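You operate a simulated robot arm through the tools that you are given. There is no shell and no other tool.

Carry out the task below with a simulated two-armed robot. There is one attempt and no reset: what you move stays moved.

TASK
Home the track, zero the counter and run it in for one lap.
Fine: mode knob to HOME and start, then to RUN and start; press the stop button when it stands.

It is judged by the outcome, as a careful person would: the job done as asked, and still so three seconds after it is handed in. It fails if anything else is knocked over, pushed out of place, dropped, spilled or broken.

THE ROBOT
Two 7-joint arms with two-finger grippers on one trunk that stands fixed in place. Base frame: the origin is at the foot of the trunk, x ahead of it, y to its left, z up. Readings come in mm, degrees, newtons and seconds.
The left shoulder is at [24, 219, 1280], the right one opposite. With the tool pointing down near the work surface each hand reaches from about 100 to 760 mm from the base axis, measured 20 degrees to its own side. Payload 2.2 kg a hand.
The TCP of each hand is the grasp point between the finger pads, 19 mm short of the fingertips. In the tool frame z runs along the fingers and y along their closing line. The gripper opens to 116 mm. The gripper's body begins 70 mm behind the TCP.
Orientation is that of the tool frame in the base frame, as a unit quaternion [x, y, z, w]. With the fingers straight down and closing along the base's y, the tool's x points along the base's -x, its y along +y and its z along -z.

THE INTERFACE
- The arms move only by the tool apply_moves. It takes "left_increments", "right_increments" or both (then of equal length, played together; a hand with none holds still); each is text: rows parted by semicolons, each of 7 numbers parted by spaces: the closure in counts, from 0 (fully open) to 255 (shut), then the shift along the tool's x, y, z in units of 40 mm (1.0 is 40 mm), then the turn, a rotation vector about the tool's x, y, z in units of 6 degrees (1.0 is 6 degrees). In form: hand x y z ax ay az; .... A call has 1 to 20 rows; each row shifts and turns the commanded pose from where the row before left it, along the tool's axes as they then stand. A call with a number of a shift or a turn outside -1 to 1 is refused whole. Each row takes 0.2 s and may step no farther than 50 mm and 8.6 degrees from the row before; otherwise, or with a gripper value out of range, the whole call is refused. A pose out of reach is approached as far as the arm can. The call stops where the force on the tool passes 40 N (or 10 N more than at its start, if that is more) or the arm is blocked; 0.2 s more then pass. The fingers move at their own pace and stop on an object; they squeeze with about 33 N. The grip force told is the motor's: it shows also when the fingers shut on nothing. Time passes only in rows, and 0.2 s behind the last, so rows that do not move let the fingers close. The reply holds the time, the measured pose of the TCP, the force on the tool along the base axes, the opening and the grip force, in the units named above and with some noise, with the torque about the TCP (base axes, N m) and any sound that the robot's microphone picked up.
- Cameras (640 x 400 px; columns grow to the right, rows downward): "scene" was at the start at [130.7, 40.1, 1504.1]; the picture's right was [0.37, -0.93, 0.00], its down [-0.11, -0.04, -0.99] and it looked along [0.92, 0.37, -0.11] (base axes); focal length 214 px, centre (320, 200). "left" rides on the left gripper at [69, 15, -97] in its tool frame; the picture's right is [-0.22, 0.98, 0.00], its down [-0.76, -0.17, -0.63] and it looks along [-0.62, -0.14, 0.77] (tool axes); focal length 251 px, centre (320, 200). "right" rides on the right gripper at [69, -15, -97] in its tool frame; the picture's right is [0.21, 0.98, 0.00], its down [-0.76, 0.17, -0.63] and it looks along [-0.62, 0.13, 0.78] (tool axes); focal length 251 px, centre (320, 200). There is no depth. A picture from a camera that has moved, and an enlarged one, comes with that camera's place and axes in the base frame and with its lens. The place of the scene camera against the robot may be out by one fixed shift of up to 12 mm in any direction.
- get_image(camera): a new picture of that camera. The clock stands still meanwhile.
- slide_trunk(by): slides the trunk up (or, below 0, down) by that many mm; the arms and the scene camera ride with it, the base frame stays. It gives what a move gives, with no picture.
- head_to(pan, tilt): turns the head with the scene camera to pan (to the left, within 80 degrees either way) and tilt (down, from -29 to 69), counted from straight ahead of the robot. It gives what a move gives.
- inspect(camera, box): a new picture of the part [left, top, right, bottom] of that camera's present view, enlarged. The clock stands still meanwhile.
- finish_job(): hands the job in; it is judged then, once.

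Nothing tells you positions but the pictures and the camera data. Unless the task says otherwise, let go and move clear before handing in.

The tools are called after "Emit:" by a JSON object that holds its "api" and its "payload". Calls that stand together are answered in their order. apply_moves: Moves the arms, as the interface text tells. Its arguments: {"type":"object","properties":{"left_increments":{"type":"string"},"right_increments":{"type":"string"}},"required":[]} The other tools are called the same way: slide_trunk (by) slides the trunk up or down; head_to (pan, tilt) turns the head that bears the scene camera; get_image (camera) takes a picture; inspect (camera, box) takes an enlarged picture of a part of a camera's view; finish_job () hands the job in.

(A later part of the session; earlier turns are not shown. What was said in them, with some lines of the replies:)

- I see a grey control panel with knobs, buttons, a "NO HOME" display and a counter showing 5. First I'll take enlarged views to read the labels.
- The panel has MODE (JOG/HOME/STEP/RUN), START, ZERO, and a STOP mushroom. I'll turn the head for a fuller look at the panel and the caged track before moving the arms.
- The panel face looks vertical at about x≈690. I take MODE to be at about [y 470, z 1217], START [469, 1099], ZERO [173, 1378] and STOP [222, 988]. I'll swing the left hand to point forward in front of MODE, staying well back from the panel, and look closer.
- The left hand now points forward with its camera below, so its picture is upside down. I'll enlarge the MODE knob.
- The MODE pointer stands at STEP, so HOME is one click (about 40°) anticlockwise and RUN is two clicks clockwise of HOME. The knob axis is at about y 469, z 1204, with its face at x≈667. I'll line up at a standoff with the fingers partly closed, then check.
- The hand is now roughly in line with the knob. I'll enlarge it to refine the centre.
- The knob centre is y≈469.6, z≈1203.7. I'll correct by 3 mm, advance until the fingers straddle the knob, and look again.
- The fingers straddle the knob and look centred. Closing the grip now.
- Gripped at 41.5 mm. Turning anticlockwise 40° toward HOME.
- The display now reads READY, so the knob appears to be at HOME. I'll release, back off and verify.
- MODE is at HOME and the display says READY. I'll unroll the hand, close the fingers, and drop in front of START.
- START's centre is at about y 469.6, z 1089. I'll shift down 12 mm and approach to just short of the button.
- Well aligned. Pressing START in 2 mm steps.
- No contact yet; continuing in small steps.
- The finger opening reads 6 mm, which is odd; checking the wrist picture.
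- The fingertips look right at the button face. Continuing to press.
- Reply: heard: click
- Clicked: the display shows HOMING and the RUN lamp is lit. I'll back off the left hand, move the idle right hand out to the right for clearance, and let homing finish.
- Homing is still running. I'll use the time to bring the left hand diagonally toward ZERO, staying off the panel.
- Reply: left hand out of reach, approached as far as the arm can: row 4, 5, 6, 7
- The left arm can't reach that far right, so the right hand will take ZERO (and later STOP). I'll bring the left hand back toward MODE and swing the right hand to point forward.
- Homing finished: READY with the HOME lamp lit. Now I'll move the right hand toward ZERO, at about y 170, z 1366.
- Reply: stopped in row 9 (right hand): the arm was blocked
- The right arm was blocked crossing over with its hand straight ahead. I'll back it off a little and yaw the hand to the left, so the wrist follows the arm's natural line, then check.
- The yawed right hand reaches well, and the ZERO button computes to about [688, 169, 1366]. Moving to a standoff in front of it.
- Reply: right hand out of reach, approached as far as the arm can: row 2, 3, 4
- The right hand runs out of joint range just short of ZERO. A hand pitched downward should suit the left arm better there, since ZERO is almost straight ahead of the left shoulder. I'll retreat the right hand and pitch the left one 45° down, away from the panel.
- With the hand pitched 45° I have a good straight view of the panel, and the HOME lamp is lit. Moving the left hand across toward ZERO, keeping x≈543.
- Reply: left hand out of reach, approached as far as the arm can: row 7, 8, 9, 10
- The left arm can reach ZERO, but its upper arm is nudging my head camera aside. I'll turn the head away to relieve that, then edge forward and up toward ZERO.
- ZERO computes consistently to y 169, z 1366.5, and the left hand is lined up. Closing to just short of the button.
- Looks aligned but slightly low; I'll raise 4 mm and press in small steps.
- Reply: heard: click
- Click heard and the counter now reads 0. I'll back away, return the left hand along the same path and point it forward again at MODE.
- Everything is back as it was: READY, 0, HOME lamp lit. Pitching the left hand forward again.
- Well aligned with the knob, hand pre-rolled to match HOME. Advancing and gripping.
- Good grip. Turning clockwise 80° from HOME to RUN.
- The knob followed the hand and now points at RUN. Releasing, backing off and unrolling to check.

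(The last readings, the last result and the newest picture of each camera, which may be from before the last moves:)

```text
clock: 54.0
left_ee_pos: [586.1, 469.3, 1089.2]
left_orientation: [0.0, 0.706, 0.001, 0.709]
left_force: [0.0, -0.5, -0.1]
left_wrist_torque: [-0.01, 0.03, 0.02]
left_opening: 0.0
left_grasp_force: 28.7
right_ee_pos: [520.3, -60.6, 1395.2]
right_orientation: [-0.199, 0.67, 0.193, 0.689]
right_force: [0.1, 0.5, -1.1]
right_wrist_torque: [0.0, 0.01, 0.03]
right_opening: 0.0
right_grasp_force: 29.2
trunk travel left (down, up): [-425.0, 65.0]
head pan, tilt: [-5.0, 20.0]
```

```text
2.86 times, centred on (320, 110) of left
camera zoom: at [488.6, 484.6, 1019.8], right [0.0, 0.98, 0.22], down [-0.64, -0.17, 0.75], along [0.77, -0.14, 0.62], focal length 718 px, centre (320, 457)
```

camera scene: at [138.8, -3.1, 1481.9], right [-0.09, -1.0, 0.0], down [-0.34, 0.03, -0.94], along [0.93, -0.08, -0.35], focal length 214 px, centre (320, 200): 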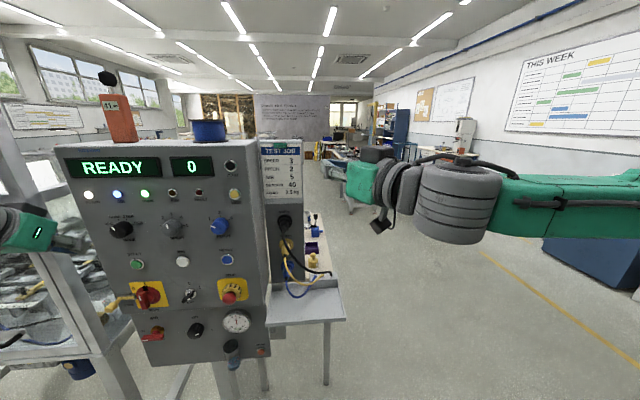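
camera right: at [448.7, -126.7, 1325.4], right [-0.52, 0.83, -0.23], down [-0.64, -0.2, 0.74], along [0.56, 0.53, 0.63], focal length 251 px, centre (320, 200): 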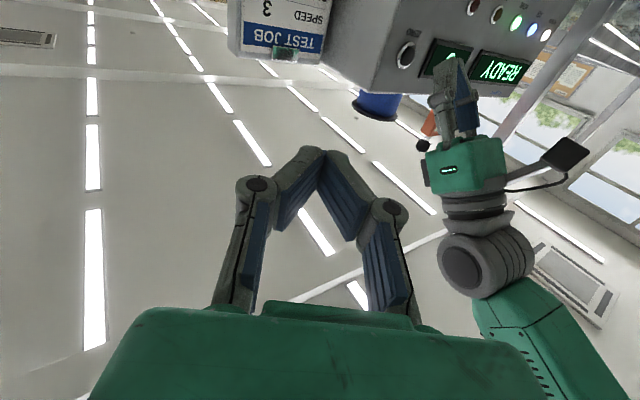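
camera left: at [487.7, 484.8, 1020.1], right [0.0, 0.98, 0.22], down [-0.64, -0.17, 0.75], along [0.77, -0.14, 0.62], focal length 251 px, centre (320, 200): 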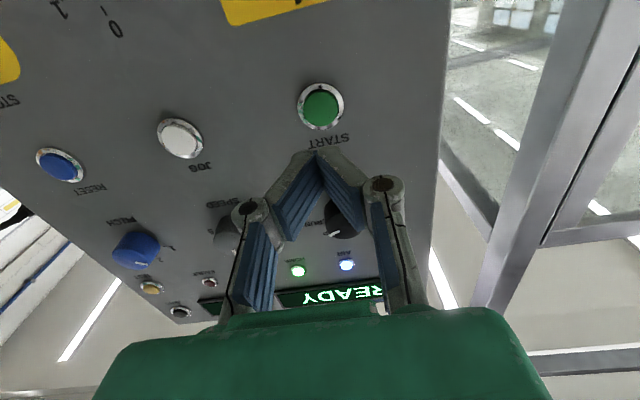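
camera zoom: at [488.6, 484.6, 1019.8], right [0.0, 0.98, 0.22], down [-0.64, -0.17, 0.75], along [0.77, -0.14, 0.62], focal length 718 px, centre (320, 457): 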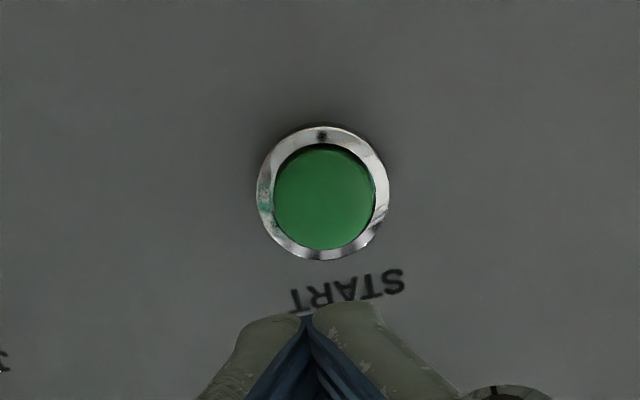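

MODE points at RUN, and the display reads READY and 0. Before starting, I'll rehearse reaching STOP with the left hand pitched down, so I can press it promptly when the track stands.

Emit:
{"api": "apply_moves", "payload": {"left_increments": "255 0 0 -0.6 0 0 0; 255 0 0 -0.6 0 1 0; 255 0 0 0 0 1 0; 255 0 0 0 0 1 0; 255 0 0 0 0 1 0; 255 0 0 0 0 1 0; 255 0 0 0 0 1 0; 255 0 0 0 0 1 0; 255 0 0 0 0 0.5 0; 255 0 -0.75 0 0 0 0; 255 0 -0.75 0 0 0 0; 255 0 -0.75 0 0 0 0; 255 0 -0.75 0 0 0 0; 255 0 -0.75 0 0 0 0; 255 0 -0.75 0 0 0 0; 255 0 -0.75 0 0 0 0; 255 0 -0.75 0 0 0 0; 255 0 0 0 0 0 0"}}

Emit:
{"api": "get_image", "payload": {"camera": "left"}}

Emit:
{"api": "get_image", "payload": {"camera": "scene"}}

```text
clock: 57.8
left_ee_pos: [538.3, 224.7, 1090.4]
left_orientation: [0.001, 0.923, 0.002, 0.386]
left_force: [-0.7, -0.1, 0.2]
left_wrist_torque: [-0.02, 0.03, 0.02]
left_opening: 0.1
left_grasp_force: 28.4
right_ee_pos: [520.4, -63.4, 1395.1]
right_orientation: [-0.199, 0.67, 0.194, 0.689]
right_force: [0.3, -0.3, -0.2]
right_wrist_torque: [-0.01, 0.02, -0.03]
right_opening: 0.0
right_grasp_force: 28.6
trunk travel left (down, up): [-425.0, 65.0]
head pan, tilt: [-5.0, 20.0]
```

```text
taken
camera left: at [419.5, 241.1, 1109.4], right [0.15, 0.98, 0.16], down [0.08, -0.17, 0.98], along [0.98, -0.14, -0.11], focal length 251 px, centre (320, 200)
```

left: 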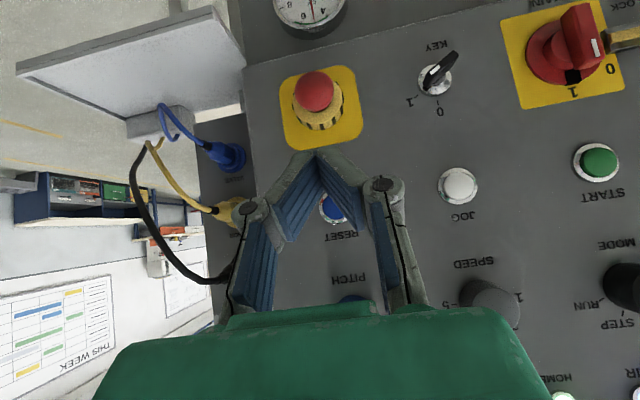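

```text
taken
camera scene: at [139.3, -9.1, 1481.8], right [-0.09, -1.0, 0.0], down [-0.34, 0.03, -0.94], along [0.93, -0.08, -0.35], focal length 214 px, centre (320, 200)
```

scene: 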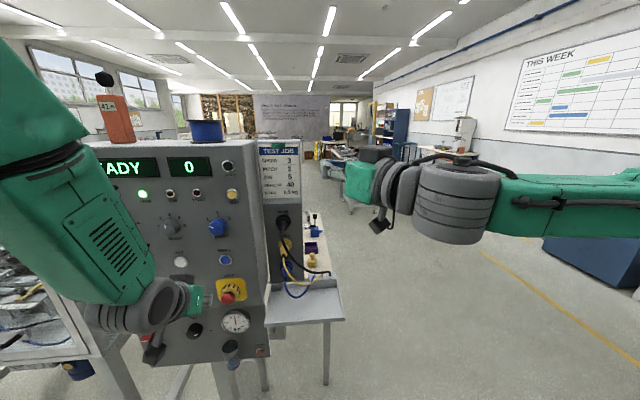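

STOP is reachable. Its red head is at about [650, 219, 976]. I'll try the standoff in front of it, without touching.

Emit:
{"api": "apply_moves", "payload": {"left_increments": "255 0.25 -0.03 0.71 0 0 0; 255 0.25 -0.03 0.71 0 0 0; 255 0.25 -0.03 0.71 0 0 0; 255 0.24 -0.03 0.7 0 0 0; 255 0 0 0 0 0 0"}}

Emit:
{"api": "get_image", "payload": {"camera": "left"}}

Emit:
{"api": "inspect", "payload": {"camera": "scene", "box": [140, 240, 280, 340]}}

Emit:
{"api": "apply_moves", "payload": {"left_increments": "255 0 0 0 0 0 0"}}

```text
clock: 59.0
left_ee_pos: [590.4, 223.7, 981.7]
left_orientation: [0.001, 0.923, 0.001, 0.385]
left_force: [0.5, -0.1, 0.2]
left_wrist_torque: [0.0, -0.03, -0.02]
left_opening: 0.1
left_grasp_force: 28.4
right_ee_pos: [518.7, -62.7, 1396.0]
right_orientation: [-0.198, 0.67, 0.193, 0.689]
right_force: [0.5, 0.0, 0.0]
right_wrist_torque: [-0.06, 0.03, -0.01]
right_opening: 0.1
right_grasp_force: 29.1
trunk travel left (down, up): [-425.0, 65.0]
head pan, tilt: [-5.0, 20.0]
```

```text
taken
camera left: at [471.7, 238.5, 1001.1], right [0.15, 0.98, 0.16], down [0.08, -0.17, 0.98], along [0.98, -0.14, -0.11], focal length 251 px, centre (320, 200)
```

left: 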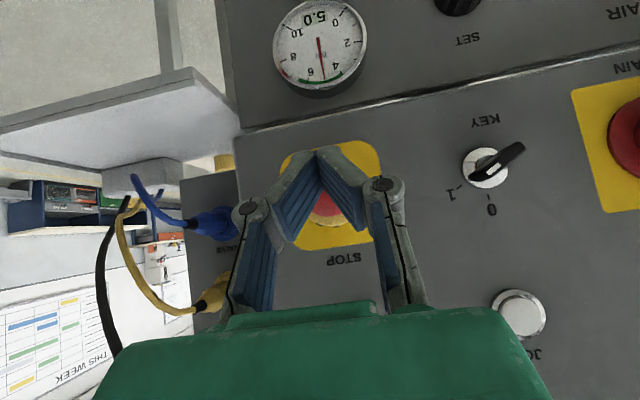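

```text
4.00 times, centred on (210, 290) of scene
camera zoom: at [139.4, -7.0, 1481.9], right [-0.09, -1.0, 0.0], down [-0.34, 0.03, -0.94], along [0.93, -0.08, -0.35], focal length 858 px, centre (760, -160)
```

zoom: 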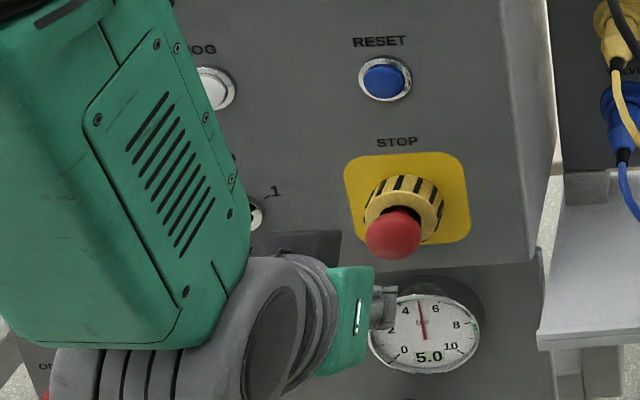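

```text
clock: 59.4
left_ee_pos: [591.4, 222.4, 981.1]
left_orientation: [0.001, 0.923, 0.002, 0.384]
left_force: [-0.7, -0.5, -0.7]
left_wrist_torque: [0.0, 0.02, 0.0]
left_opening: 0.0
left_grasp_force: 28.6
right_ee_pos: [520.5, -62.6, 1397.3]
right_orientation: [-0.199, 0.669, 0.195, 0.689]
right_force: [0.8, 0.2, -0.1]
right_wrist_torque: [-0.01, 0.0, 0.0]
right_opening: 0.2
right_grasp_force: 29.1
trunk travel left (down, up): [-425.0, 65.0]
head pan, tilt: [-5.0, 20.0]
```

The STOP standoff works. Now I'll go back to START, keeping the 45° pitch so I can return to STOP quickly.

Emit:
{"api": "apply_moves", "payload": {"left_increments": "255 -0.25 0.03 -0.71 0 0 0; 255 -0.25 0.03 -0.71 0 0 0; 255 -0.25 0.03 -0.71 0 0 0; 255 -0.24 0.03 -0.7 0 0 0; 255 0 0.75 0 0 0 0; 255 0 0.75 0 0 0 0; 255 0 0.75 0 0 0 0; 255 0 0.75 0 0 0 0; 255 0 0.75 0 0 0 0; 255 0 0.75 0 0 0 0; 255 0 0.75 0 0 0 0; 255 0 0.75 0 0 0 0; 255 0 0.13 0 0 0 0; 255 0 0 0 0 0 0"}}

Emit:
{"api": "get_image", "payload": {"camera": "left"}}

Emit:
{"api": "apply_moves", "payload": {"left_increments": "255 0 0 0 0 0 0"}}

```text
clock: 62.4
left_ee_pos: [539.0, 473.3, 1089.5]
left_orientation: [0.001, 0.923, 0.001, 0.384]
left_force: [0.1, -0.2, 0.0]
left_wrist_torque: [0.0, 0.01, 0.03]
left_opening: 0.0
left_grasp_force: 28.6
right_ee_pos: [519.9, -62.4, 1396.0]
right_orientation: [-0.2, 0.669, 0.195, 0.689]
right_force: [0.4, 1.0, 0.0]
right_wrist_torque: [0.01, -0.01, -0.01]
right_opening: 0.0
right_grasp_force: 28.4
trunk travel left (down, up): [-425.0, 65.0]
head pan, tilt: [-5.0, 20.0]
```

```text
taken
camera left: at [420.2, 488.8, 1108.6], right [0.15, 0.98, 0.16], down [0.08, -0.17, 0.98], along [0.98, -0.14, -0.11], focal length 251 px, centre (320, 200)
```

left: 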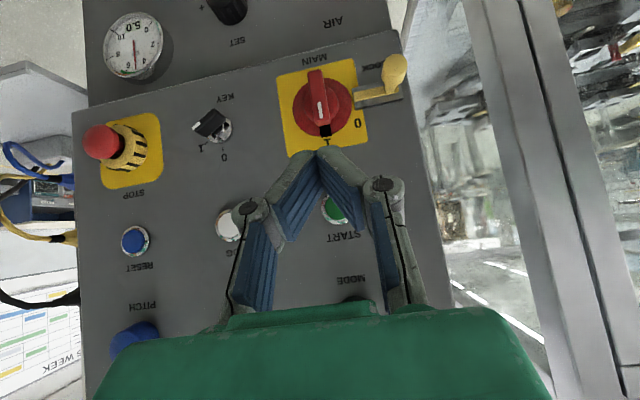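

```text
clock: 62.8
left_ee_pos: [538.1, 474.1, 1089.4]
left_orientation: [0.001, 0.923, 0.001, 0.385]
left_force: [-0.5, 0.4, -0.6]
left_wrist_torque: [-0.01, 0.02, -0.01]
left_opening: 0.2
left_grasp_force: 28.2
right_ee_pos: [519.4, -60.0, 1396.3]
right_orientation: [-0.199, 0.67, 0.193, 0.689]
right_force: [-0.2, -0.1, 0.1]
right_wrist_torque: [-0.01, 0.02, 0.02]
right_opening: 0.0
right_grasp_force: 28.7
trunk travel left (down, up): [-425.0, 65.0]
head pan, tilt: [-5.0, 20.0]
```

Approaching START at 45°, stopping just short.

Emit:
{"api": "apply_moves", "payload": {"left_increments": "255 -0.57 -0.025 0.49 0 0 0; 255 -0.57 -0.025 0.49 0 0 0; 255 -0.57 -0.025 0.49 0 0 0; 255 -0.56 -0.025 0.49 0 0 0; 255 0 0 0 0 0 0"}}

Emit:
{"api": "inspect", "payload": {"camera": "left", "box": [240, 60, 420, 260]}}

Emit:
{"api": "inspect", "payload": {"camera": "scene", "box": [60, 200, 260, 330]}}

```text
clock: 64.0
left_ee_pos: [657.9, 470.5, 1097.4]
left_orientation: [0.001, 0.923, 0.001, 0.385]
left_force: [0.0, -0.1, -0.6]
left_wrist_torque: [0.0, 0.01, -0.02]
left_opening: 0.0
left_grasp_force: 28.1
right_ee_pos: [518.7, -60.6, 1395.2]
right_orientation: [-0.2, 0.669, 0.194, 0.689]
right_force: [0.4, -0.6, -0.3]
right_wrist_torque: [-0.01, -0.03, -0.02]
right_opening: 0.0
right_grasp_force: 28.3
trunk travel left (down, up): [-425.0, 65.0]
head pan, tilt: [-5.0, 20.0]
```

```text
2.00 times, centred on (330, 160) of left
camera zoom: at [539.2, 485.8, 1117.8], right [0.15, 0.98, 0.15], down [0.08, -0.17, 0.98], along [0.98, -0.14, -0.11], focal length 503 px, centre (300, 280)
```

zoom: 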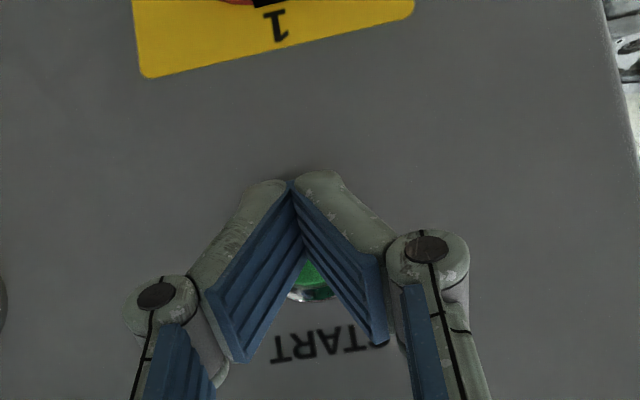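

```text
3.08 times, centred on (160, 265) of scene
camera zoom: at [139.3, -4.1, 1481.9], right [-0.09, -1.0, 0.0], down [-0.34, 0.03, -0.94], along [0.93, -0.08, -0.35], focal length 660 px, centre (812, 0)
```

zoom: 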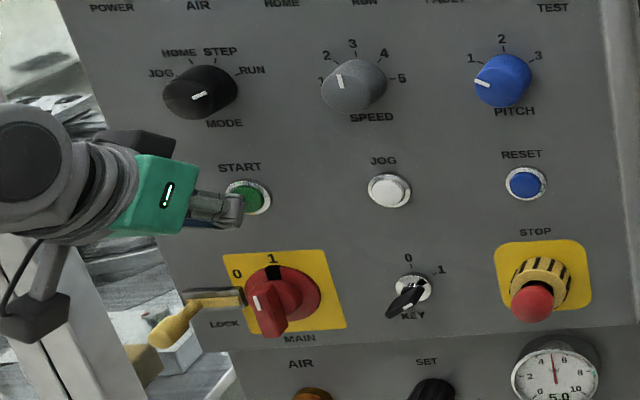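

Lined up on START. Pressing in small steps.

Emit:
{"api": "apply_moves", "payload": {"left_increments": "255 -0.05 0 0.05 0 0 0; 255 -0.05 0 0.05 0 0 0; 255 -0.05 0 0.05 0 0 0; 255 -0.035 0 0.035 0 0 0"}}

Emit:
{"api": "inspect", "payload": {"camera": "scene", "box": [50, 140, 270, 290]}}

```text
clock: 65.0
left_ee_pos: [667.5, 471.2, 1098.3]
left_orientation: [0.0, 0.923, 0.001, 0.384]
left_force: [-2.1, 0.1, 0.1]
left_wrist_torque: [0.01, -0.01, 0.0]
left_opening: 5.9
left_grasp_force: 28.3
right_ee_pos: [519.4, -60.4, 1397.8]
right_orientation: [-0.2, 0.67, 0.194, 0.688]
right_force: [-0.1, 0.4, 0.1]
right_wrist_torque: [-0.01, -0.01, 0.01]
right_opening: 0.1
right_grasp_force: 28.5
trunk travel left (down, up): [-425.0, 65.0]
head pan, tilt: [-5.0, 20.0]
heard: click
```

```text
2.67 times, centred on (160, 215) of scene
camera zoom: at [139.5, -4.4, 1481.8], right [-0.09, -1.0, 0.0], down [-0.34, 0.03, -0.94], along [0.93, -0.08, -0.35], focal length 572 px, centre (747, 160)
```

zoom: 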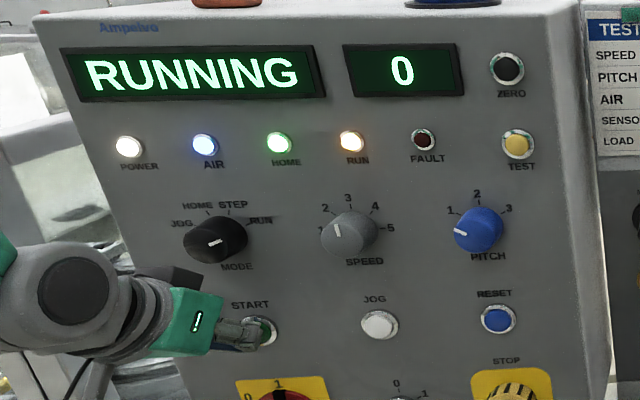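

RUNNING, with the RUN lamp lit. I'll back off and move to the STOP standoff while watching the counter.

Emit:
{"api": "apply_moves", "payload": {"left_increments": "255 0.605 0 -0.535 0 0 0; 255 0.605 0 -0.535 0 0 0; 255 0.605 0 -0.535 0 0 0; 255 0.605 0 -0.535 0 0 0; 255 0 -0.78 0 0 0 0; 255 0 -0.78 0 0 0 0; 255 0 -0.78 0 0 0 0; 255 0 -0.78 0 0 0 0"}}

Emit:
{"api": "inspect", "payload": {"camera": "scene", "box": [50, 140, 270, 290]}}

Emit:
{"api": "get_image", "payload": {"camera": "right"}}

```text
clock: 66.8
left_ee_pos: [538.8, 342.0, 1089.3]
left_orientation: [0.0, 0.923, 0.003, 0.384]
left_force: [0.0, -0.1, 0.7]
left_wrist_torque: [-0.03, 0.03, 0.03]
left_opening: 0.2
left_grasp_force: 28.2
right_ee_pos: [519.9, -63.4, 1396.7]
right_orientation: [-0.2, 0.669, 0.196, 0.688]
right_force: [0.1, 0.3, -1.0]
right_wrist_torque: [0.01, 0.01, 0.01]
right_opening: 0.0
right_grasp_force: 28.7
trunk travel left (down, up): [-425.0, 65.0]
head pan, tilt: [-5.0, 20.0]
```

```text
2.67 times, centred on (160, 215) of scene
camera zoom: at [139.9, -8.1, 1481.7], right [-0.09, -1.0, 0.0], down [-0.34, 0.03, -0.94], along [0.93, -0.08, -0.35], focal length 572 px, centre (747, 160)
```

zoom: 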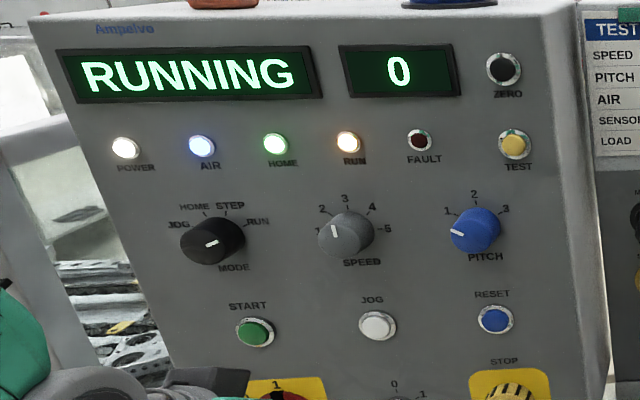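

```text
taken
camera right: at [449.9, -127.3, 1324.9], right [-0.52, 0.83, -0.23], down [-0.64, -0.2, 0.74], along [0.56, 0.53, 0.63], focal length 251 px, centre (320, 200)
```

right: 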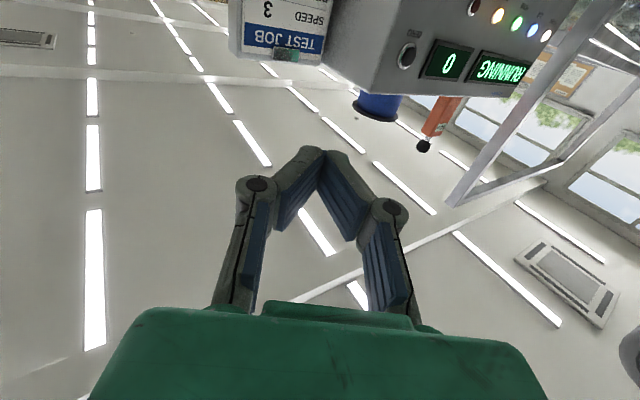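

Still running at count 0. Continuing to the STOP standoff; the right wrist camera keeps a view of the display.

Emit:
{"api": "apply_moves", "payload": {"left_increments": "255 0.197 -0.626 0.568 0 0 0; 255 0.197 -0.626 0.568 0 0 0; 255 0.197 -0.626 0.568 0 0 0; 255 0.197 -0.626 0.568 0 0 0; 255 0.197 -0.626 0.568 0 0 0; 255 0 0 0 0 0 0"}}

Emit:
{"api": "get_image", "payload": {"camera": "scene"}}

Emit:
{"api": "inspect", "payload": {"camera": "right", "box": [380, 0, 560, 110]}}

Emit:
{"api": "inspect", "payload": {"camera": "left", "box": [220, 100, 420, 300]}}

```text
clock: 68.2
left_ee_pos: [590.9, 220.4, 981.9]
left_orientation: [0.0, 0.923, 0.002, 0.384]
left_force: [0.1, 0.5, -0.2]
left_wrist_torque: [0.02, 0.01, -0.02]
left_opening: 0.0
left_grasp_force: 28.5
right_ee_pos: [520.5, -63.4, 1396.2]
right_orientation: [-0.2, 0.669, 0.195, 0.689]
right_force: [-0.5, 0.3, -0.1]
right_wrist_torque: [-0.03, -0.02, -0.04]
right_opening: 0.0
right_grasp_force: 28.5
trunk travel left (down, up): [-425.0, 65.0]
head pan, tilt: [-5.0, 20.0]
```

```text
taken
camera scene: at [139.3, -7.3, 1481.9], right [-0.09, -1.0, 0.0], down [-0.34, 0.03, -0.94], along [0.93, -0.08, -0.35], focal length 214 px, centre (320, 200)
```

scene: 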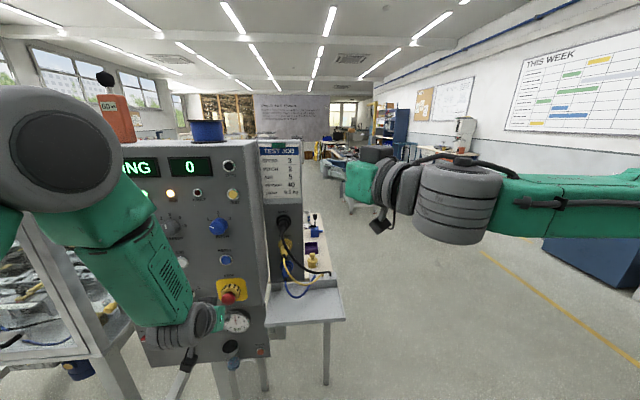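

```text
3.56 times, centred on (470, 55) of right
camera zoom: at [448.4, -126.3, 1325.6], right [-0.52, 0.83, -0.23], down [-0.64, -0.2, 0.74], along [0.56, 0.53, 0.63], focal length 894 px, centre (-213, 716)
```

zoom: 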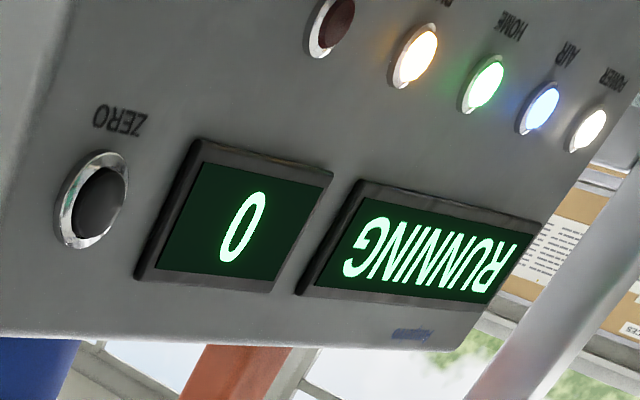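

```text
2.00 times, centred on (320, 200) of left
camera zoom: at [473.1, 234.6, 1001.5], right [0.15, 0.98, 0.16], down [0.08, -0.17, 0.98], along [0.98, -0.14, -0.11], focal length 503 px, centre (320, 200)
```

zoom: 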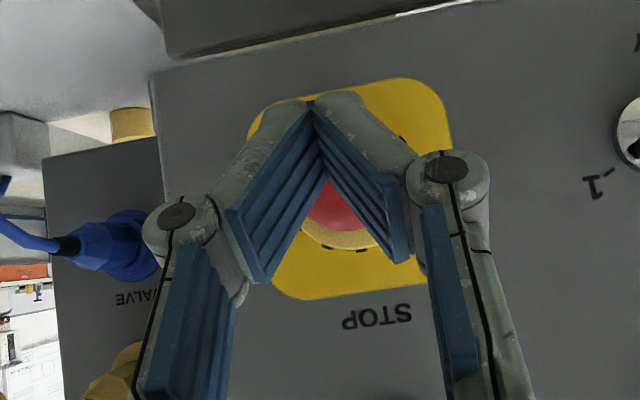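

Still RUNNING at count 0, and the left hand is lined up with STOP (y≈220, z≈975). Waiting for the lap to finish.

Emit:
{"api": "apply_moves", "payload": {"left_increments": "255 0 0 0 0 0 0; 255 0 0 0 0 0 0; 255 0 0 0 0 0 0; 255 0 0 0 0 0 0; 255 0 0 0 0 0 0; 255 0 0 0 0 0 0; 255 0 0 0 0 0 0; 255 0 0 0 0 0 0; 255 0 0 0 0 0 0; 255 0 0 0 0 0 0"}}

Emit:
{"api": "inspect", "payload": {"camera": "right", "box": [380, 0, 560, 110]}}

Emit:
{"api": "inspect", "payload": {"camera": "scene", "box": [0, 220, 120, 360]}}

```text
clock: 70.4
left_ee_pos: [591.7, 219.7, 983.0]
left_orientation: [0.001, 0.923, 0.002, 0.385]
left_force: [-0.4, 0.0, 0.5]
left_wrist_torque: [-0.02, 0.01, 0.02]
left_opening: 0.0
left_grasp_force: 28.4
right_ee_pos: [520.1, -62.3, 1395.6]
right_orientation: [-0.199, 0.67, 0.195, 0.688]
right_force: [-0.2, -0.2, -0.2]
right_wrist_torque: [0.0, 0.01, -0.01]
right_opening: 0.0
right_grasp_force: 29.1
trunk travel left (down, up): [-425.0, 65.0]
head pan, tilt: [-5.0, 20.0]
```

```text
3.56 times, centred on (470, 55) of right
camera zoom: at [449.2, -126.8, 1325.1], right [-0.52, 0.83, -0.23], down [-0.64, -0.2, 0.74], along [0.56, 0.53, 0.63], focal length 894 px, centre (-213, 716)
```

zoom: 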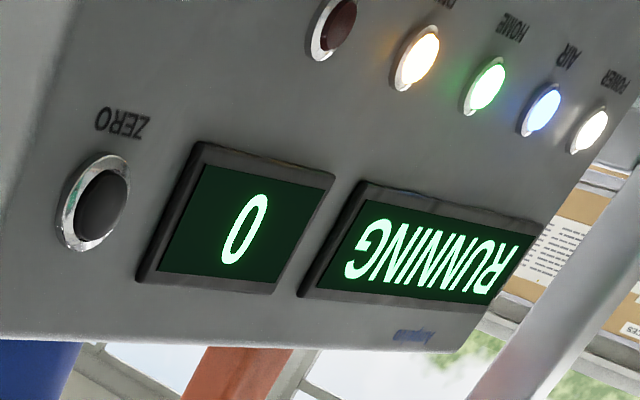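

```text
2.86 times, centred on (60, 290) of scene
camera zoom: at [139.9, -7.3, 1481.8], right [-0.09, -1.0, 0.0], down [-0.34, 0.03, -0.94], along [0.93, -0.08, -0.35], focal length 613 px, centre (1063, -57)
```

zoom: 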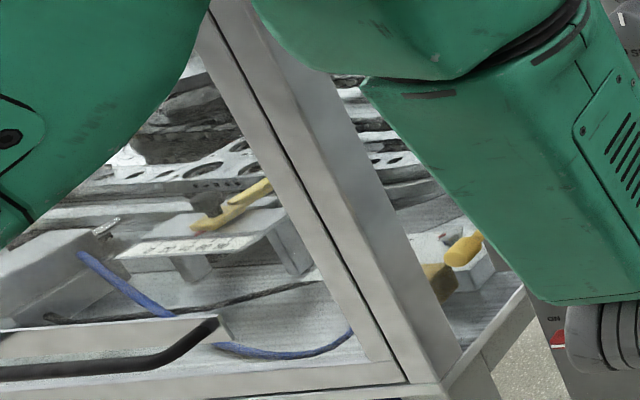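

Emit:
{"api": "apply_moves", "payload": {"left_increments": "255 0 0 0 0 0 0; 255 0 0 0 0 0 0; 255 0 0 0 0 0 0; 255 0 0 0 0 0 0; 255 0 0 0 0 0 0; 255 0 0 0 0 0 0; 255 0 0 0 0 0 0; 255 0 0 0 0 0 0; 255 0 0 0 0 0 0; 255 0 0 0 0 0 0"}}

Emit:
{"api": "inspect", "payload": {"camera": "right", "box": [380, 0, 560, 110]}}

Emit:
{"api": "inspect", "payload": {"camera": "scene", "box": [0, 220, 120, 360]}}

```text
clock: 72.6
left_ee_pos: [591.7, 219.5, 981.4]
left_orientation: [0.002, 0.923, 0.001, 0.385]
left_force: [0.6, -0.3, -0.6]
left_wrist_torque: [0.01, 0.05, 0.01]
left_opening: 0.2
left_grasp_force: 28.2
right_ee_pos: [520.1, -64.0, 1396.8]
right_orientation: [-0.2, 0.669, 0.195, 0.688]
right_force: [-0.3, 0.7, 0.8]
right_wrist_torque: [0.0, 0.01, 0.02]
right_opening: 0.0
right_grasp_force: 28.6
trunk travel left (down, up): [-425.0, 65.0]
head pan, tilt: [-5.0, 20.0]
```

```text
3.56 times, centred on (470, 55) of right
camera zoom: at [449.3, -126.8, 1325.1], right [-0.52, 0.83, -0.23], down [-0.64, -0.2, 0.74], along [0.56, 0.53, 0.63], focal length 894 px, centre (-213, 716)
```

zoom: 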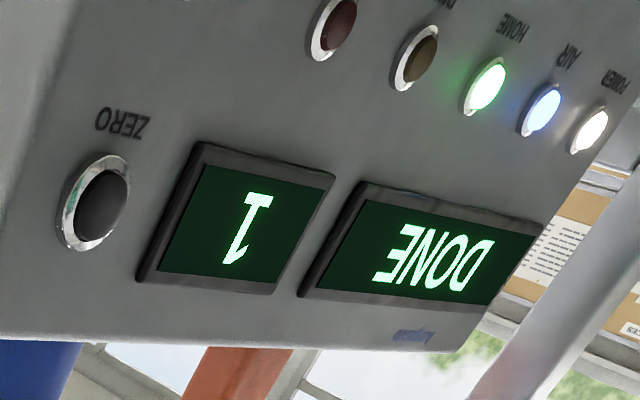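

```text
2.86 times, centred on (60, 290) of scene
camera zoom: at [139.9, -7.3, 1481.8], right [-0.09, -1.0, 0.0], down [-0.34, 0.03, -0.94], along [0.93, -0.08, -0.35], focal length 613 px, centre (1063, -57)
```

zoom: 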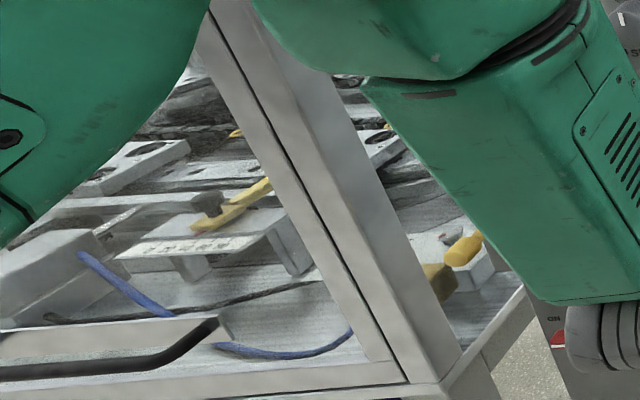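

DONE, count 1, RUN lamp off: the track stands. Now pressing STOP gently.

Emit:
{"api": "apply_moves", "payload": {"left_increments": "255 -0.2 0 0.2 0 0 0; 255 -0.2 0 0.2 0 0 0; 255 -0.05 0 0.05 0 0 0; 255 -0.05 0 0.05 0 0 0; 255 -0.05 0 0.05 0 0 0"}}

Emit:
{"api": "inspect", "payload": {"camera": "scene", "box": [170, 250, 290, 340]}}

Emit:
{"api": "inspect", "payload": {"camera": "right", "box": [380, 0, 560, 110]}}

```text
clock: 73.8
left_ee_pos: [624.6, 218.8, 981.9]
left_orientation: [0.001, 0.923, 0.002, 0.385]
left_force: [-0.2, -0.3, -0.3]
left_wrist_torque: [0.0, -0.03, 0.01]
left_opening: 0.1
left_grasp_force: 28.3
right_ee_pos: [520.8, -62.7, 1396.7]
right_orientation: [-0.2, 0.669, 0.196, 0.688]
right_force: [0.7, 0.1, -0.1]
right_wrist_torque: [0.03, 0.02, 0.01]
right_opening: 0.0
right_grasp_force: 28.5
trunk travel left (down, up): [-425.0, 65.0]
head pan, tilt: [-5.0, 20.0]
```

```text
4.44 times, centred on (230, 295) of scene
camera zoom: at [140.1, -7.3, 1481.7], right [-0.09, -1.0, 0.0], down [-0.34, 0.03, -0.94], along [0.93, -0.08, -0.35], focal length 953 px, centre (720, -222)
```

zoom: 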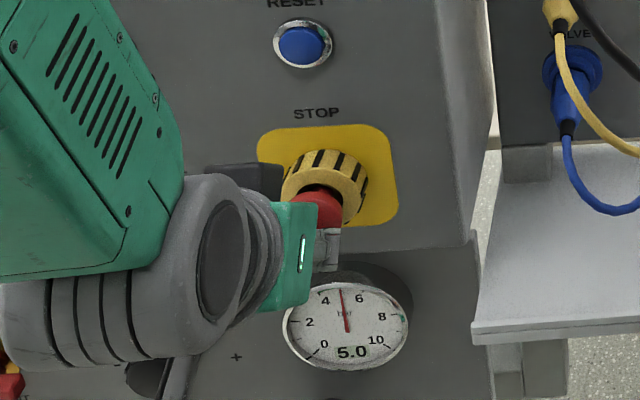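

```text
3.56 times, centred on (470, 55) of right
camera zoom: at [449.3, -126.8, 1325.1], right [-0.52, 0.83, -0.23], down [-0.64, -0.2, 0.74], along [0.56, 0.53, 0.63], focal length 894 px, centre (-213, 716)
```

zoom: 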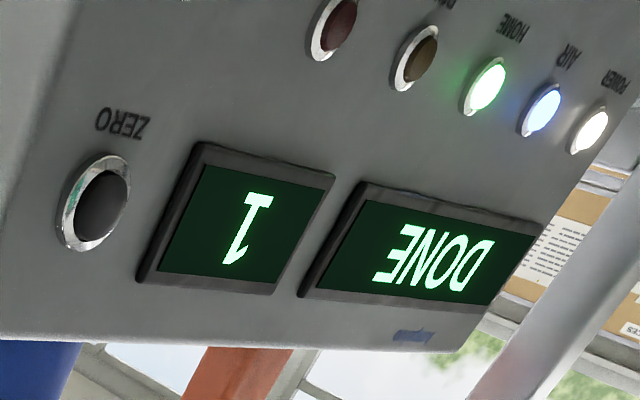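

Right in front of the red head, no contact yet. Continuing in 2 mm steps.

Emit:
{"api": "apply_moves", "payload": {"left_increments": "255 -0.035 0 0.035 0 0 0; 255 -0.035 0 0.035 0 0 0; 255 -0.035 0 0.035 0 0 0; 255 -0.035 0 0.035 0 0 0"}}

Emit:
{"api": "inspect", "payload": {"camera": "scene", "box": [170, 250, 290, 340]}}

Emit:
{"api": "inspect", "payload": {"camera": "right", "box": [380, 0, 560, 110]}}

```text
clock: 74.8
left_ee_pos: [630.5, 220.5, 981.7]
left_orientation: [0.001, 0.923, 0.002, 0.384]
left_force: [-1.9, 0.1, 1.2]
left_wrist_torque: [-0.02, -0.02, -0.02]
left_opening: 6.2
left_grasp_force: 29.0
right_ee_pos: [518.8, -63.1, 1396.7]
right_orientation: [-0.2, 0.669, 0.195, 0.689]
right_force: [-0.5, 0.5, -0.1]
right_wrist_torque: [0.02, 0.01, 0.0]
right_opening: 0.1
right_grasp_force: 28.6
trunk travel left (down, up): [-425.0, 65.0]
head pan, tilt: [-5.0, 20.0]
heard: click
```

```text
4.44 times, centred on (230, 295) of scene
camera zoom: at [139.3, -7.3, 1481.8], right [-0.09, -1.0, 0.0], down [-0.34, 0.03, -0.94], along [0.93, -0.08, -0.35], focal length 953 px, centre (720, -222)
```

zoom: 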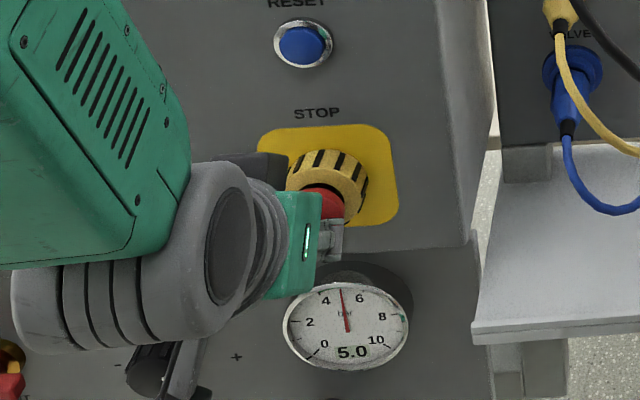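

```text
3.56 times, centred on (470, 55) of right
camera zoom: at [448.8, -126.8, 1325.4], right [-0.52, 0.83, -0.23], down [-0.64, -0.2, 0.74], along [0.56, 0.53, 0.63], focal length 894 px, centre (-213, 716)
```

zoom: 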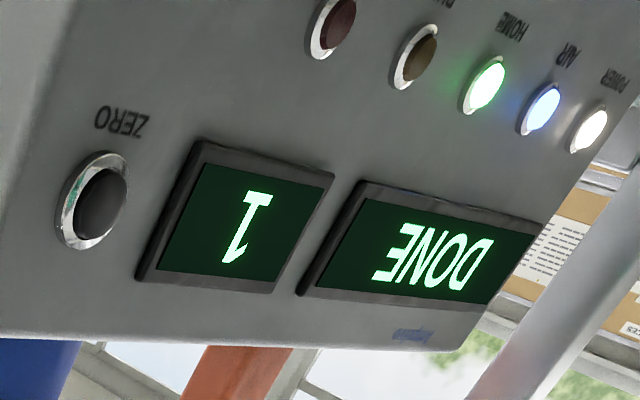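

A click was heard at contact, though the display still says DONE. I'll hold a moment and check.

Emit:
{"api": "apply_moves", "payload": {"left_increments": "255 0 0 0 0 0 0; 255 0 0 0 0 0 0"}}

Emit:
{"api": "inspect", "payload": {"camera": "right", "box": [380, 0, 560, 110]}}

Emit:
{"api": "inspect", "payload": {"camera": "left", "box": [220, 100, 420, 300]}}

Emit:
{"api": "inspect", "payload": {"camera": "scene", "box": [210, 270, 260, 310]}}

```text
clock: 75.4
left_ee_pos: [630.1, 219.7, 982.6]
left_orientation: [0.001, 0.923, 0.001, 0.385]
left_force: [-2.1, -1.0, 0.5]
left_wrist_torque: [-0.01, 0.02, 0.02]
left_opening: 5.9
left_grasp_force: 28.7
right_ee_pos: [519.1, -62.9, 1396.8]
right_orientation: [-0.199, 0.669, 0.194, 0.689]
right_force: [-0.8, 0.0, 0.4]
right_wrist_torque: [-0.01, -0.01, 0.0]
right_opening: 0.0
right_grasp_force: 28.8
trunk travel left (down, up): [-425.0, 65.0]
head pan, tilt: [-5.0, 20.0]
```

```text
3.56 times, centred on (470, 55) of right
camera zoom: at [448.9, -126.7, 1325.2], right [-0.52, 0.83, -0.23], down [-0.64, -0.2, 0.74], along [0.56, 0.53, 0.63], focal length 894 px, centre (-213, 716)
```

zoom: 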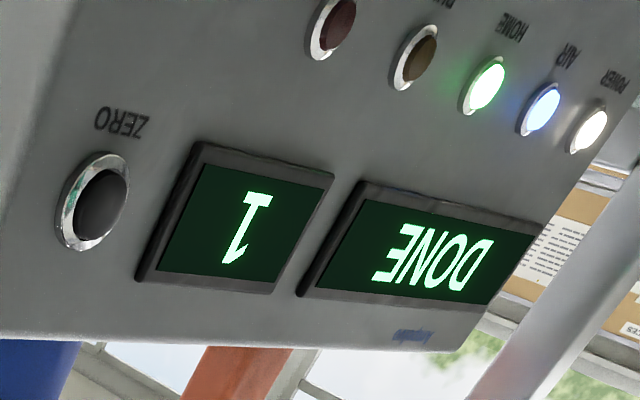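

```text
2.00 times, centred on (320, 200) of left
camera zoom: at [512.5, 234.1, 1001.7], right [0.15, 0.98, 0.16], down [0.08, -0.17, 0.98], along [0.98, -0.14, -0.11], focal length 503 px, centre (320, 200)
```

zoom: 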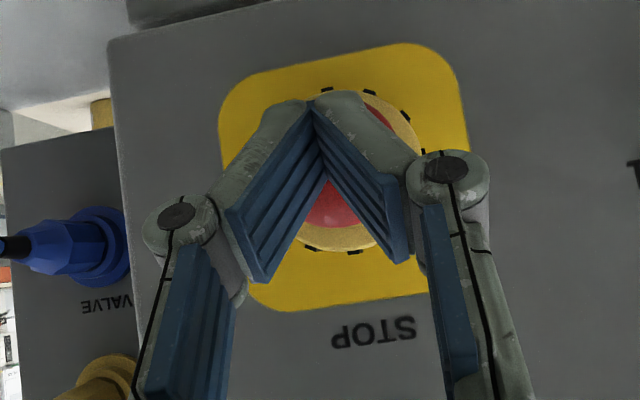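

```text
10.00 times, centred on (235, 290) of scene
camera zoom: at [139.4, -7.2, 1481.8], right [-0.09, -1.0, 0.0], down [-0.34, 0.03, -0.94], along [0.93, -0.08, -0.35], focal length 2145 px, centre (1170, -700)
```

zoom: 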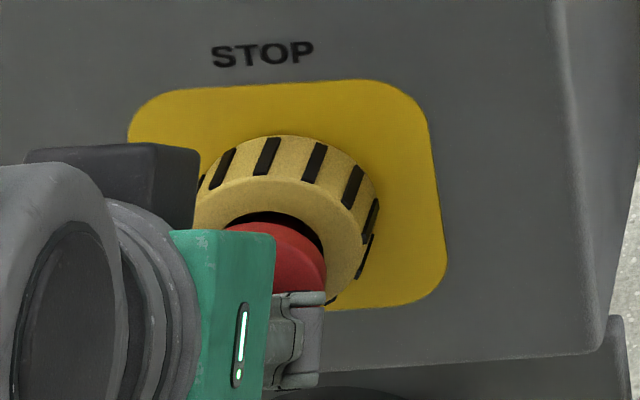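

A click came, but contact was light. I'll press a few millimetres further to be sure it is fully in.

Emit:
{"api": "apply_moves", "payload": {"left_increments": "255 -0.035 0 0.035 0 0 0; 255 -0.035 0 0.035 0 0 0; 255 0 0 0 0 0 0"}}

Emit:
{"api": "inspect", "payload": {"camera": "right", "box": [380, 0, 560, 110]}}

Emit:
{"api": "inspect", "payload": {"camera": "scene", "box": [210, 270, 260, 310]}}

```text
clock: 76.2
left_ee_pos: [633.4, 219.7, 982.0]
left_orientation: [0.001, 0.924, 0.002, 0.383]
left_force: [-6.9, 0.1, 0.5]
left_wrist_torque: [0.02, 0.08, -0.04]
left_opening: 5.9
left_grasp_force: 28.4
right_ee_pos: [519.2, -63.0, 1396.3]
right_orientation: [-0.199, 0.669, 0.194, 0.689]
right_force: [0.7, 0.5, 0.3]
right_wrist_torque: [-0.03, 0.03, 0.0]
right_opening: 0.0
right_grasp_force: 28.4
trunk travel left (down, up): [-425.0, 65.0]
head pan, tilt: [-5.0, 20.0]
```

```text
3.56 times, centred on (470, 55) of right
camera zoom: at [448.3, -126.7, 1325.5], right [-0.52, 0.83, -0.23], down [-0.64, -0.2, 0.74], along [0.56, 0.53, 0.63], focal length 894 px, centre (-213, 716)
```

zoom: 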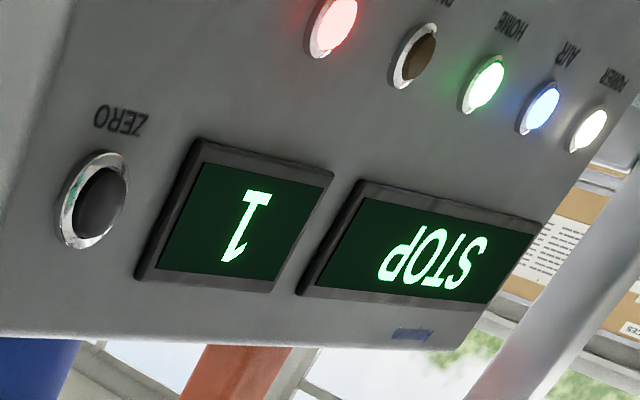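

```text
10.00 times, centred on (235, 290) of scene
camera zoom: at [138.4, -7.2, 1481.9], right [-0.09, -1.0, 0.0], down [-0.34, 0.03, -0.94], along [0.94, -0.08, -0.35], focal length 2145 px, centre (1170, -700)
```

zoom: 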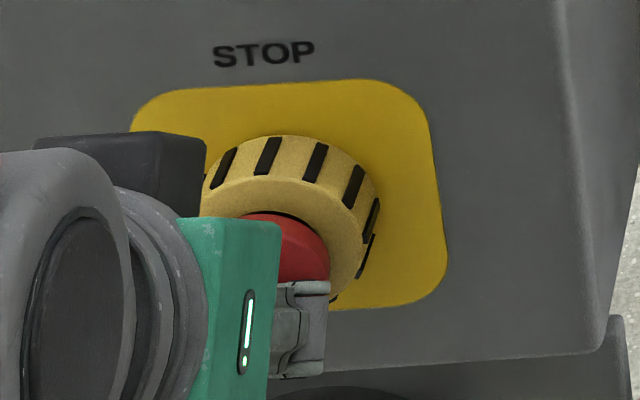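

The display now reads STOP. One more small push to be sure it latches, then I'll retreat.

Emit:
{"api": "apply_moves", "payload": {"left_increments": "255 -0.035 0 0.035 0 0 0; 255 0 0 0 0 0 0"}}

Emit:
{"api": "apply_moves", "payload": {"left_increments": "255 0.25 0 -0.25 0 0 0; 255 0.4 0 -0.4 0 0 0; 255 0.5 0 -0.5 0 0 0; 255 0.5 0 -0.5 0 0 0; 255 0 0 0 0 0 0; 255 0 0 0 0 0 0"}}

Emit:
{"api": "get_image", "payload": {"camera": "scene"}}

Emit:
{"api": "inspect", "payload": {"camera": "scene", "box": [150, 230, 290, 340]}}

Emit:
{"api": "inspect", "payload": {"camera": "right", "box": [380, 0, 560, 110]}}

```text
clock: 76.8
left_ee_pos: [636.0, 219.3, 983.2]
left_orientation: [0.001, 0.923, 0.002, 0.384]
left_force: [-13.2, 1.2, 0.6]
left_wrist_torque: [0.02, 0.1, -0.03]
left_opening: 6.0
left_grasp_force: 28.1
right_ee_pos: [518.2, -63.5, 1396.8]
right_orientation: [-0.199, 0.669, 0.194, 0.689]
right_force: [-0.1, -0.8, -0.4]
right_wrist_torque: [0.01, -0.01, 0.0]
right_opening: 0.0
right_grasp_force: 29.0
trunk travel left (down, up): [-425.0, 65.0]
head pan, tilt: [-5.0, 20.0]
```

```text
clock: 78.2
left_ee_pos: [545.0, 218.0, 982.5]
left_orientation: [0.001, 0.923, 0.003, 0.385]
left_force: [0.1, 0.3, -0.4]
left_wrist_torque: [0.0, 0.01, 0.0]
left_opening: 0.0
left_grasp_force: 28.3
right_ee_pos: [519.8, -62.6, 1397.2]
right_orientation: [-0.2, 0.669, 0.195, 0.689]
right_force: [0.4, -0.6, -0.2]
right_wrist_torque: [0.01, 0.01, 0.02]
right_opening: 0.0
right_grasp_force: 28.6
trunk travel left (down, up): [-425.0, 65.0]
head pan, tilt: [-5.0, 20.0]
```

```text
taken
camera scene: at [139.8, -7.4, 1481.8], right [-0.09, -1.0, 0.0], down [-0.34, 0.03, -0.94], along [0.93, -0.08, -0.35], focal length 214 px, centre (320, 200)
```

scene: 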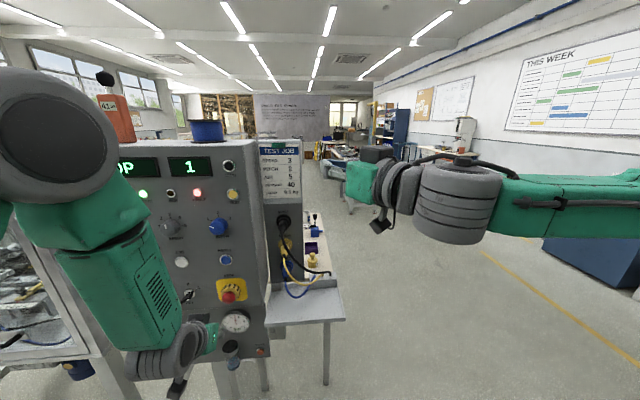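

```text
3.64 times, centred on (220, 285) of scene
camera zoom: at [139.8, -7.4, 1481.8], right [-0.09, -1.0, 0.0], down [-0.34, 0.03, -0.94], along [0.93, -0.08, -0.35], focal length 780 px, centre (684, -109)
```

zoom: 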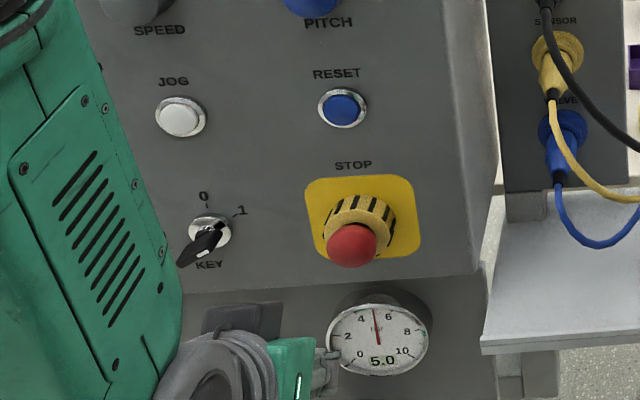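

```text
3.56 times, centred on (470, 55) of right
camera zoom: at [449.3, -126.8, 1325.1], right [-0.52, 0.83, -0.23], down [-0.64, -0.2, 0.74], along [0.56, 0.53, 0.63], focal length 894 px, centre (-213, 716)
```

zoom: 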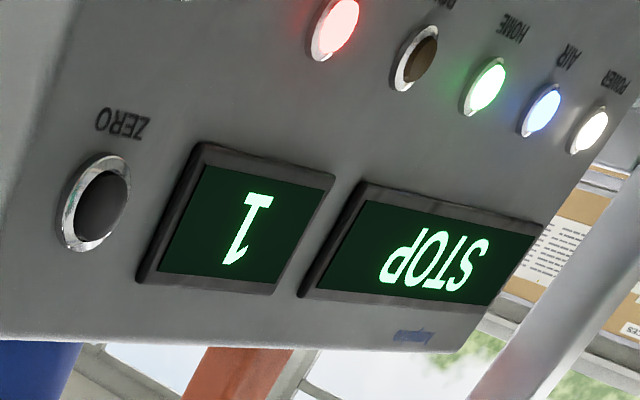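

STOP is latched, the counter stands at 1 and the HOME lamp is lit. I'll move the left hand a bit further back and take a final look at the whole panel.

Emit:
{"api": "apply_moves", "payload": {"left_increments": "255 0.1 0.3 -0.7 0 0 0; 255 0.1 0.3 -0.7 0 0 0; 255 0.1 0.3 -0.7 0 0 0; 255 0.1 0.3 -0.7 0 0 0; 255 0 0 0 0 0 0"}}

Emit:
{"api": "get_image", "payload": {"camera": "left"}}

Emit:
{"api": "get_image", "payload": {"camera": "scene"}}

Emit:
{"api": "get_image", "payload": {"camera": "right"}}

```text
clock: 79.4
left_ee_pos: [453.6, 266.5, 1050.6]
left_orientation: [0.001, 0.923, 0.002, 0.384]
left_force: [0.8, 1.0, -0.4]
left_wrist_torque: [0.04, -0.02, -0.01]
left_opening: 0.2
left_grasp_force: 28.8
right_ee_pos: [521.7, -63.1, 1395.9]
right_orientation: [-0.199, 0.67, 0.194, 0.688]
right_force: [0.2, 0.4, 0.3]
right_wrist_torque: [-0.04, 0.03, 0.02]
right_opening: 0.0
right_grasp_force: 28.6
trunk travel left (down, up): [-425.0, 65.0]
head pan, tilt: [-5.0, 20.0]
```

```text
taken
camera left: at [335.3, 281.8, 1068.7], right [0.15, 0.98, 0.16], down [0.08, -0.17, 0.98], along [0.98, -0.14, -0.11], focal length 251 px, centre (320, 200)
```

left: 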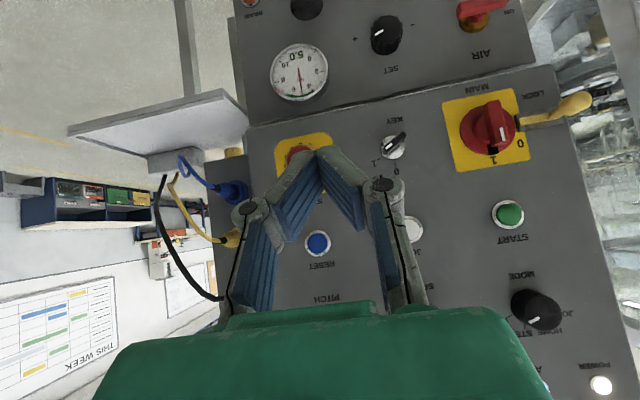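

```text
taken
camera scene: at [139.6, -6.6, 1481.7], right [-0.09, -1.0, 0.0], down [-0.34, 0.03, -0.94], along [0.93, -0.08, -0.35], focal length 214 px, centre (320, 200)
```

scene: 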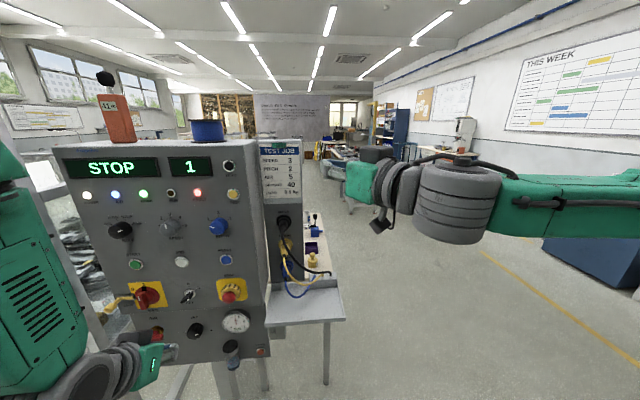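

```text
taken
camera right: at [450.1, -126.2, 1324.8], right [-0.52, 0.83, -0.23], down [-0.64, -0.2, 0.74], along [0.56, 0.53, 0.63], focal length 251 px, centre (320, 200)
```

right: 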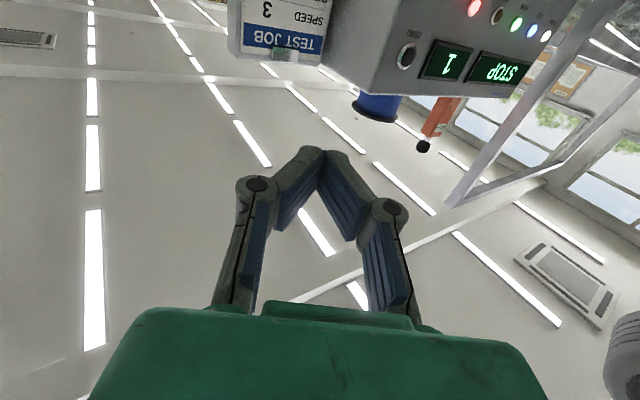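

The panel shows STOP and count 1, with MODE at RUN and the HOME lamp lit. The other controls and the objects around the panel are as they were, and both hands are clear, so I'm handing the job in.

Emit:
{"api": "finish_job", "payload": {}}

```text
The job is handed in.
```

The job is done and handed in. The track was homed, the counter zeroed, one lap run, and the stop button pressed once the track stood. The panel now shows STOP with the counter at 1, and the HOME lamp is lit.

- **Homing:** I turned the mode knob from STEP to HOME and pressed start. The track homed and the display went to READY.
- **Counter:** I pressed ZERO and it went from 5 to 0.
- **Run-in:** I turned the knob to RUN and pressed start. The display went from RUNNING to DONE at count 1, and the RUN lamp went out.
- **Stop button:** It is latched in, and the FAULT lamp came on when it latched. I did not press RESET.
- **Left as found:** I did not touch the speed, pitch, air, key and main controls.

While reaching for ZERO, the left arm pushed the robot's own head camera aside. I turned the head away and left it there, at pan -5 and tilt 20. Nothing else was knocked or moved.
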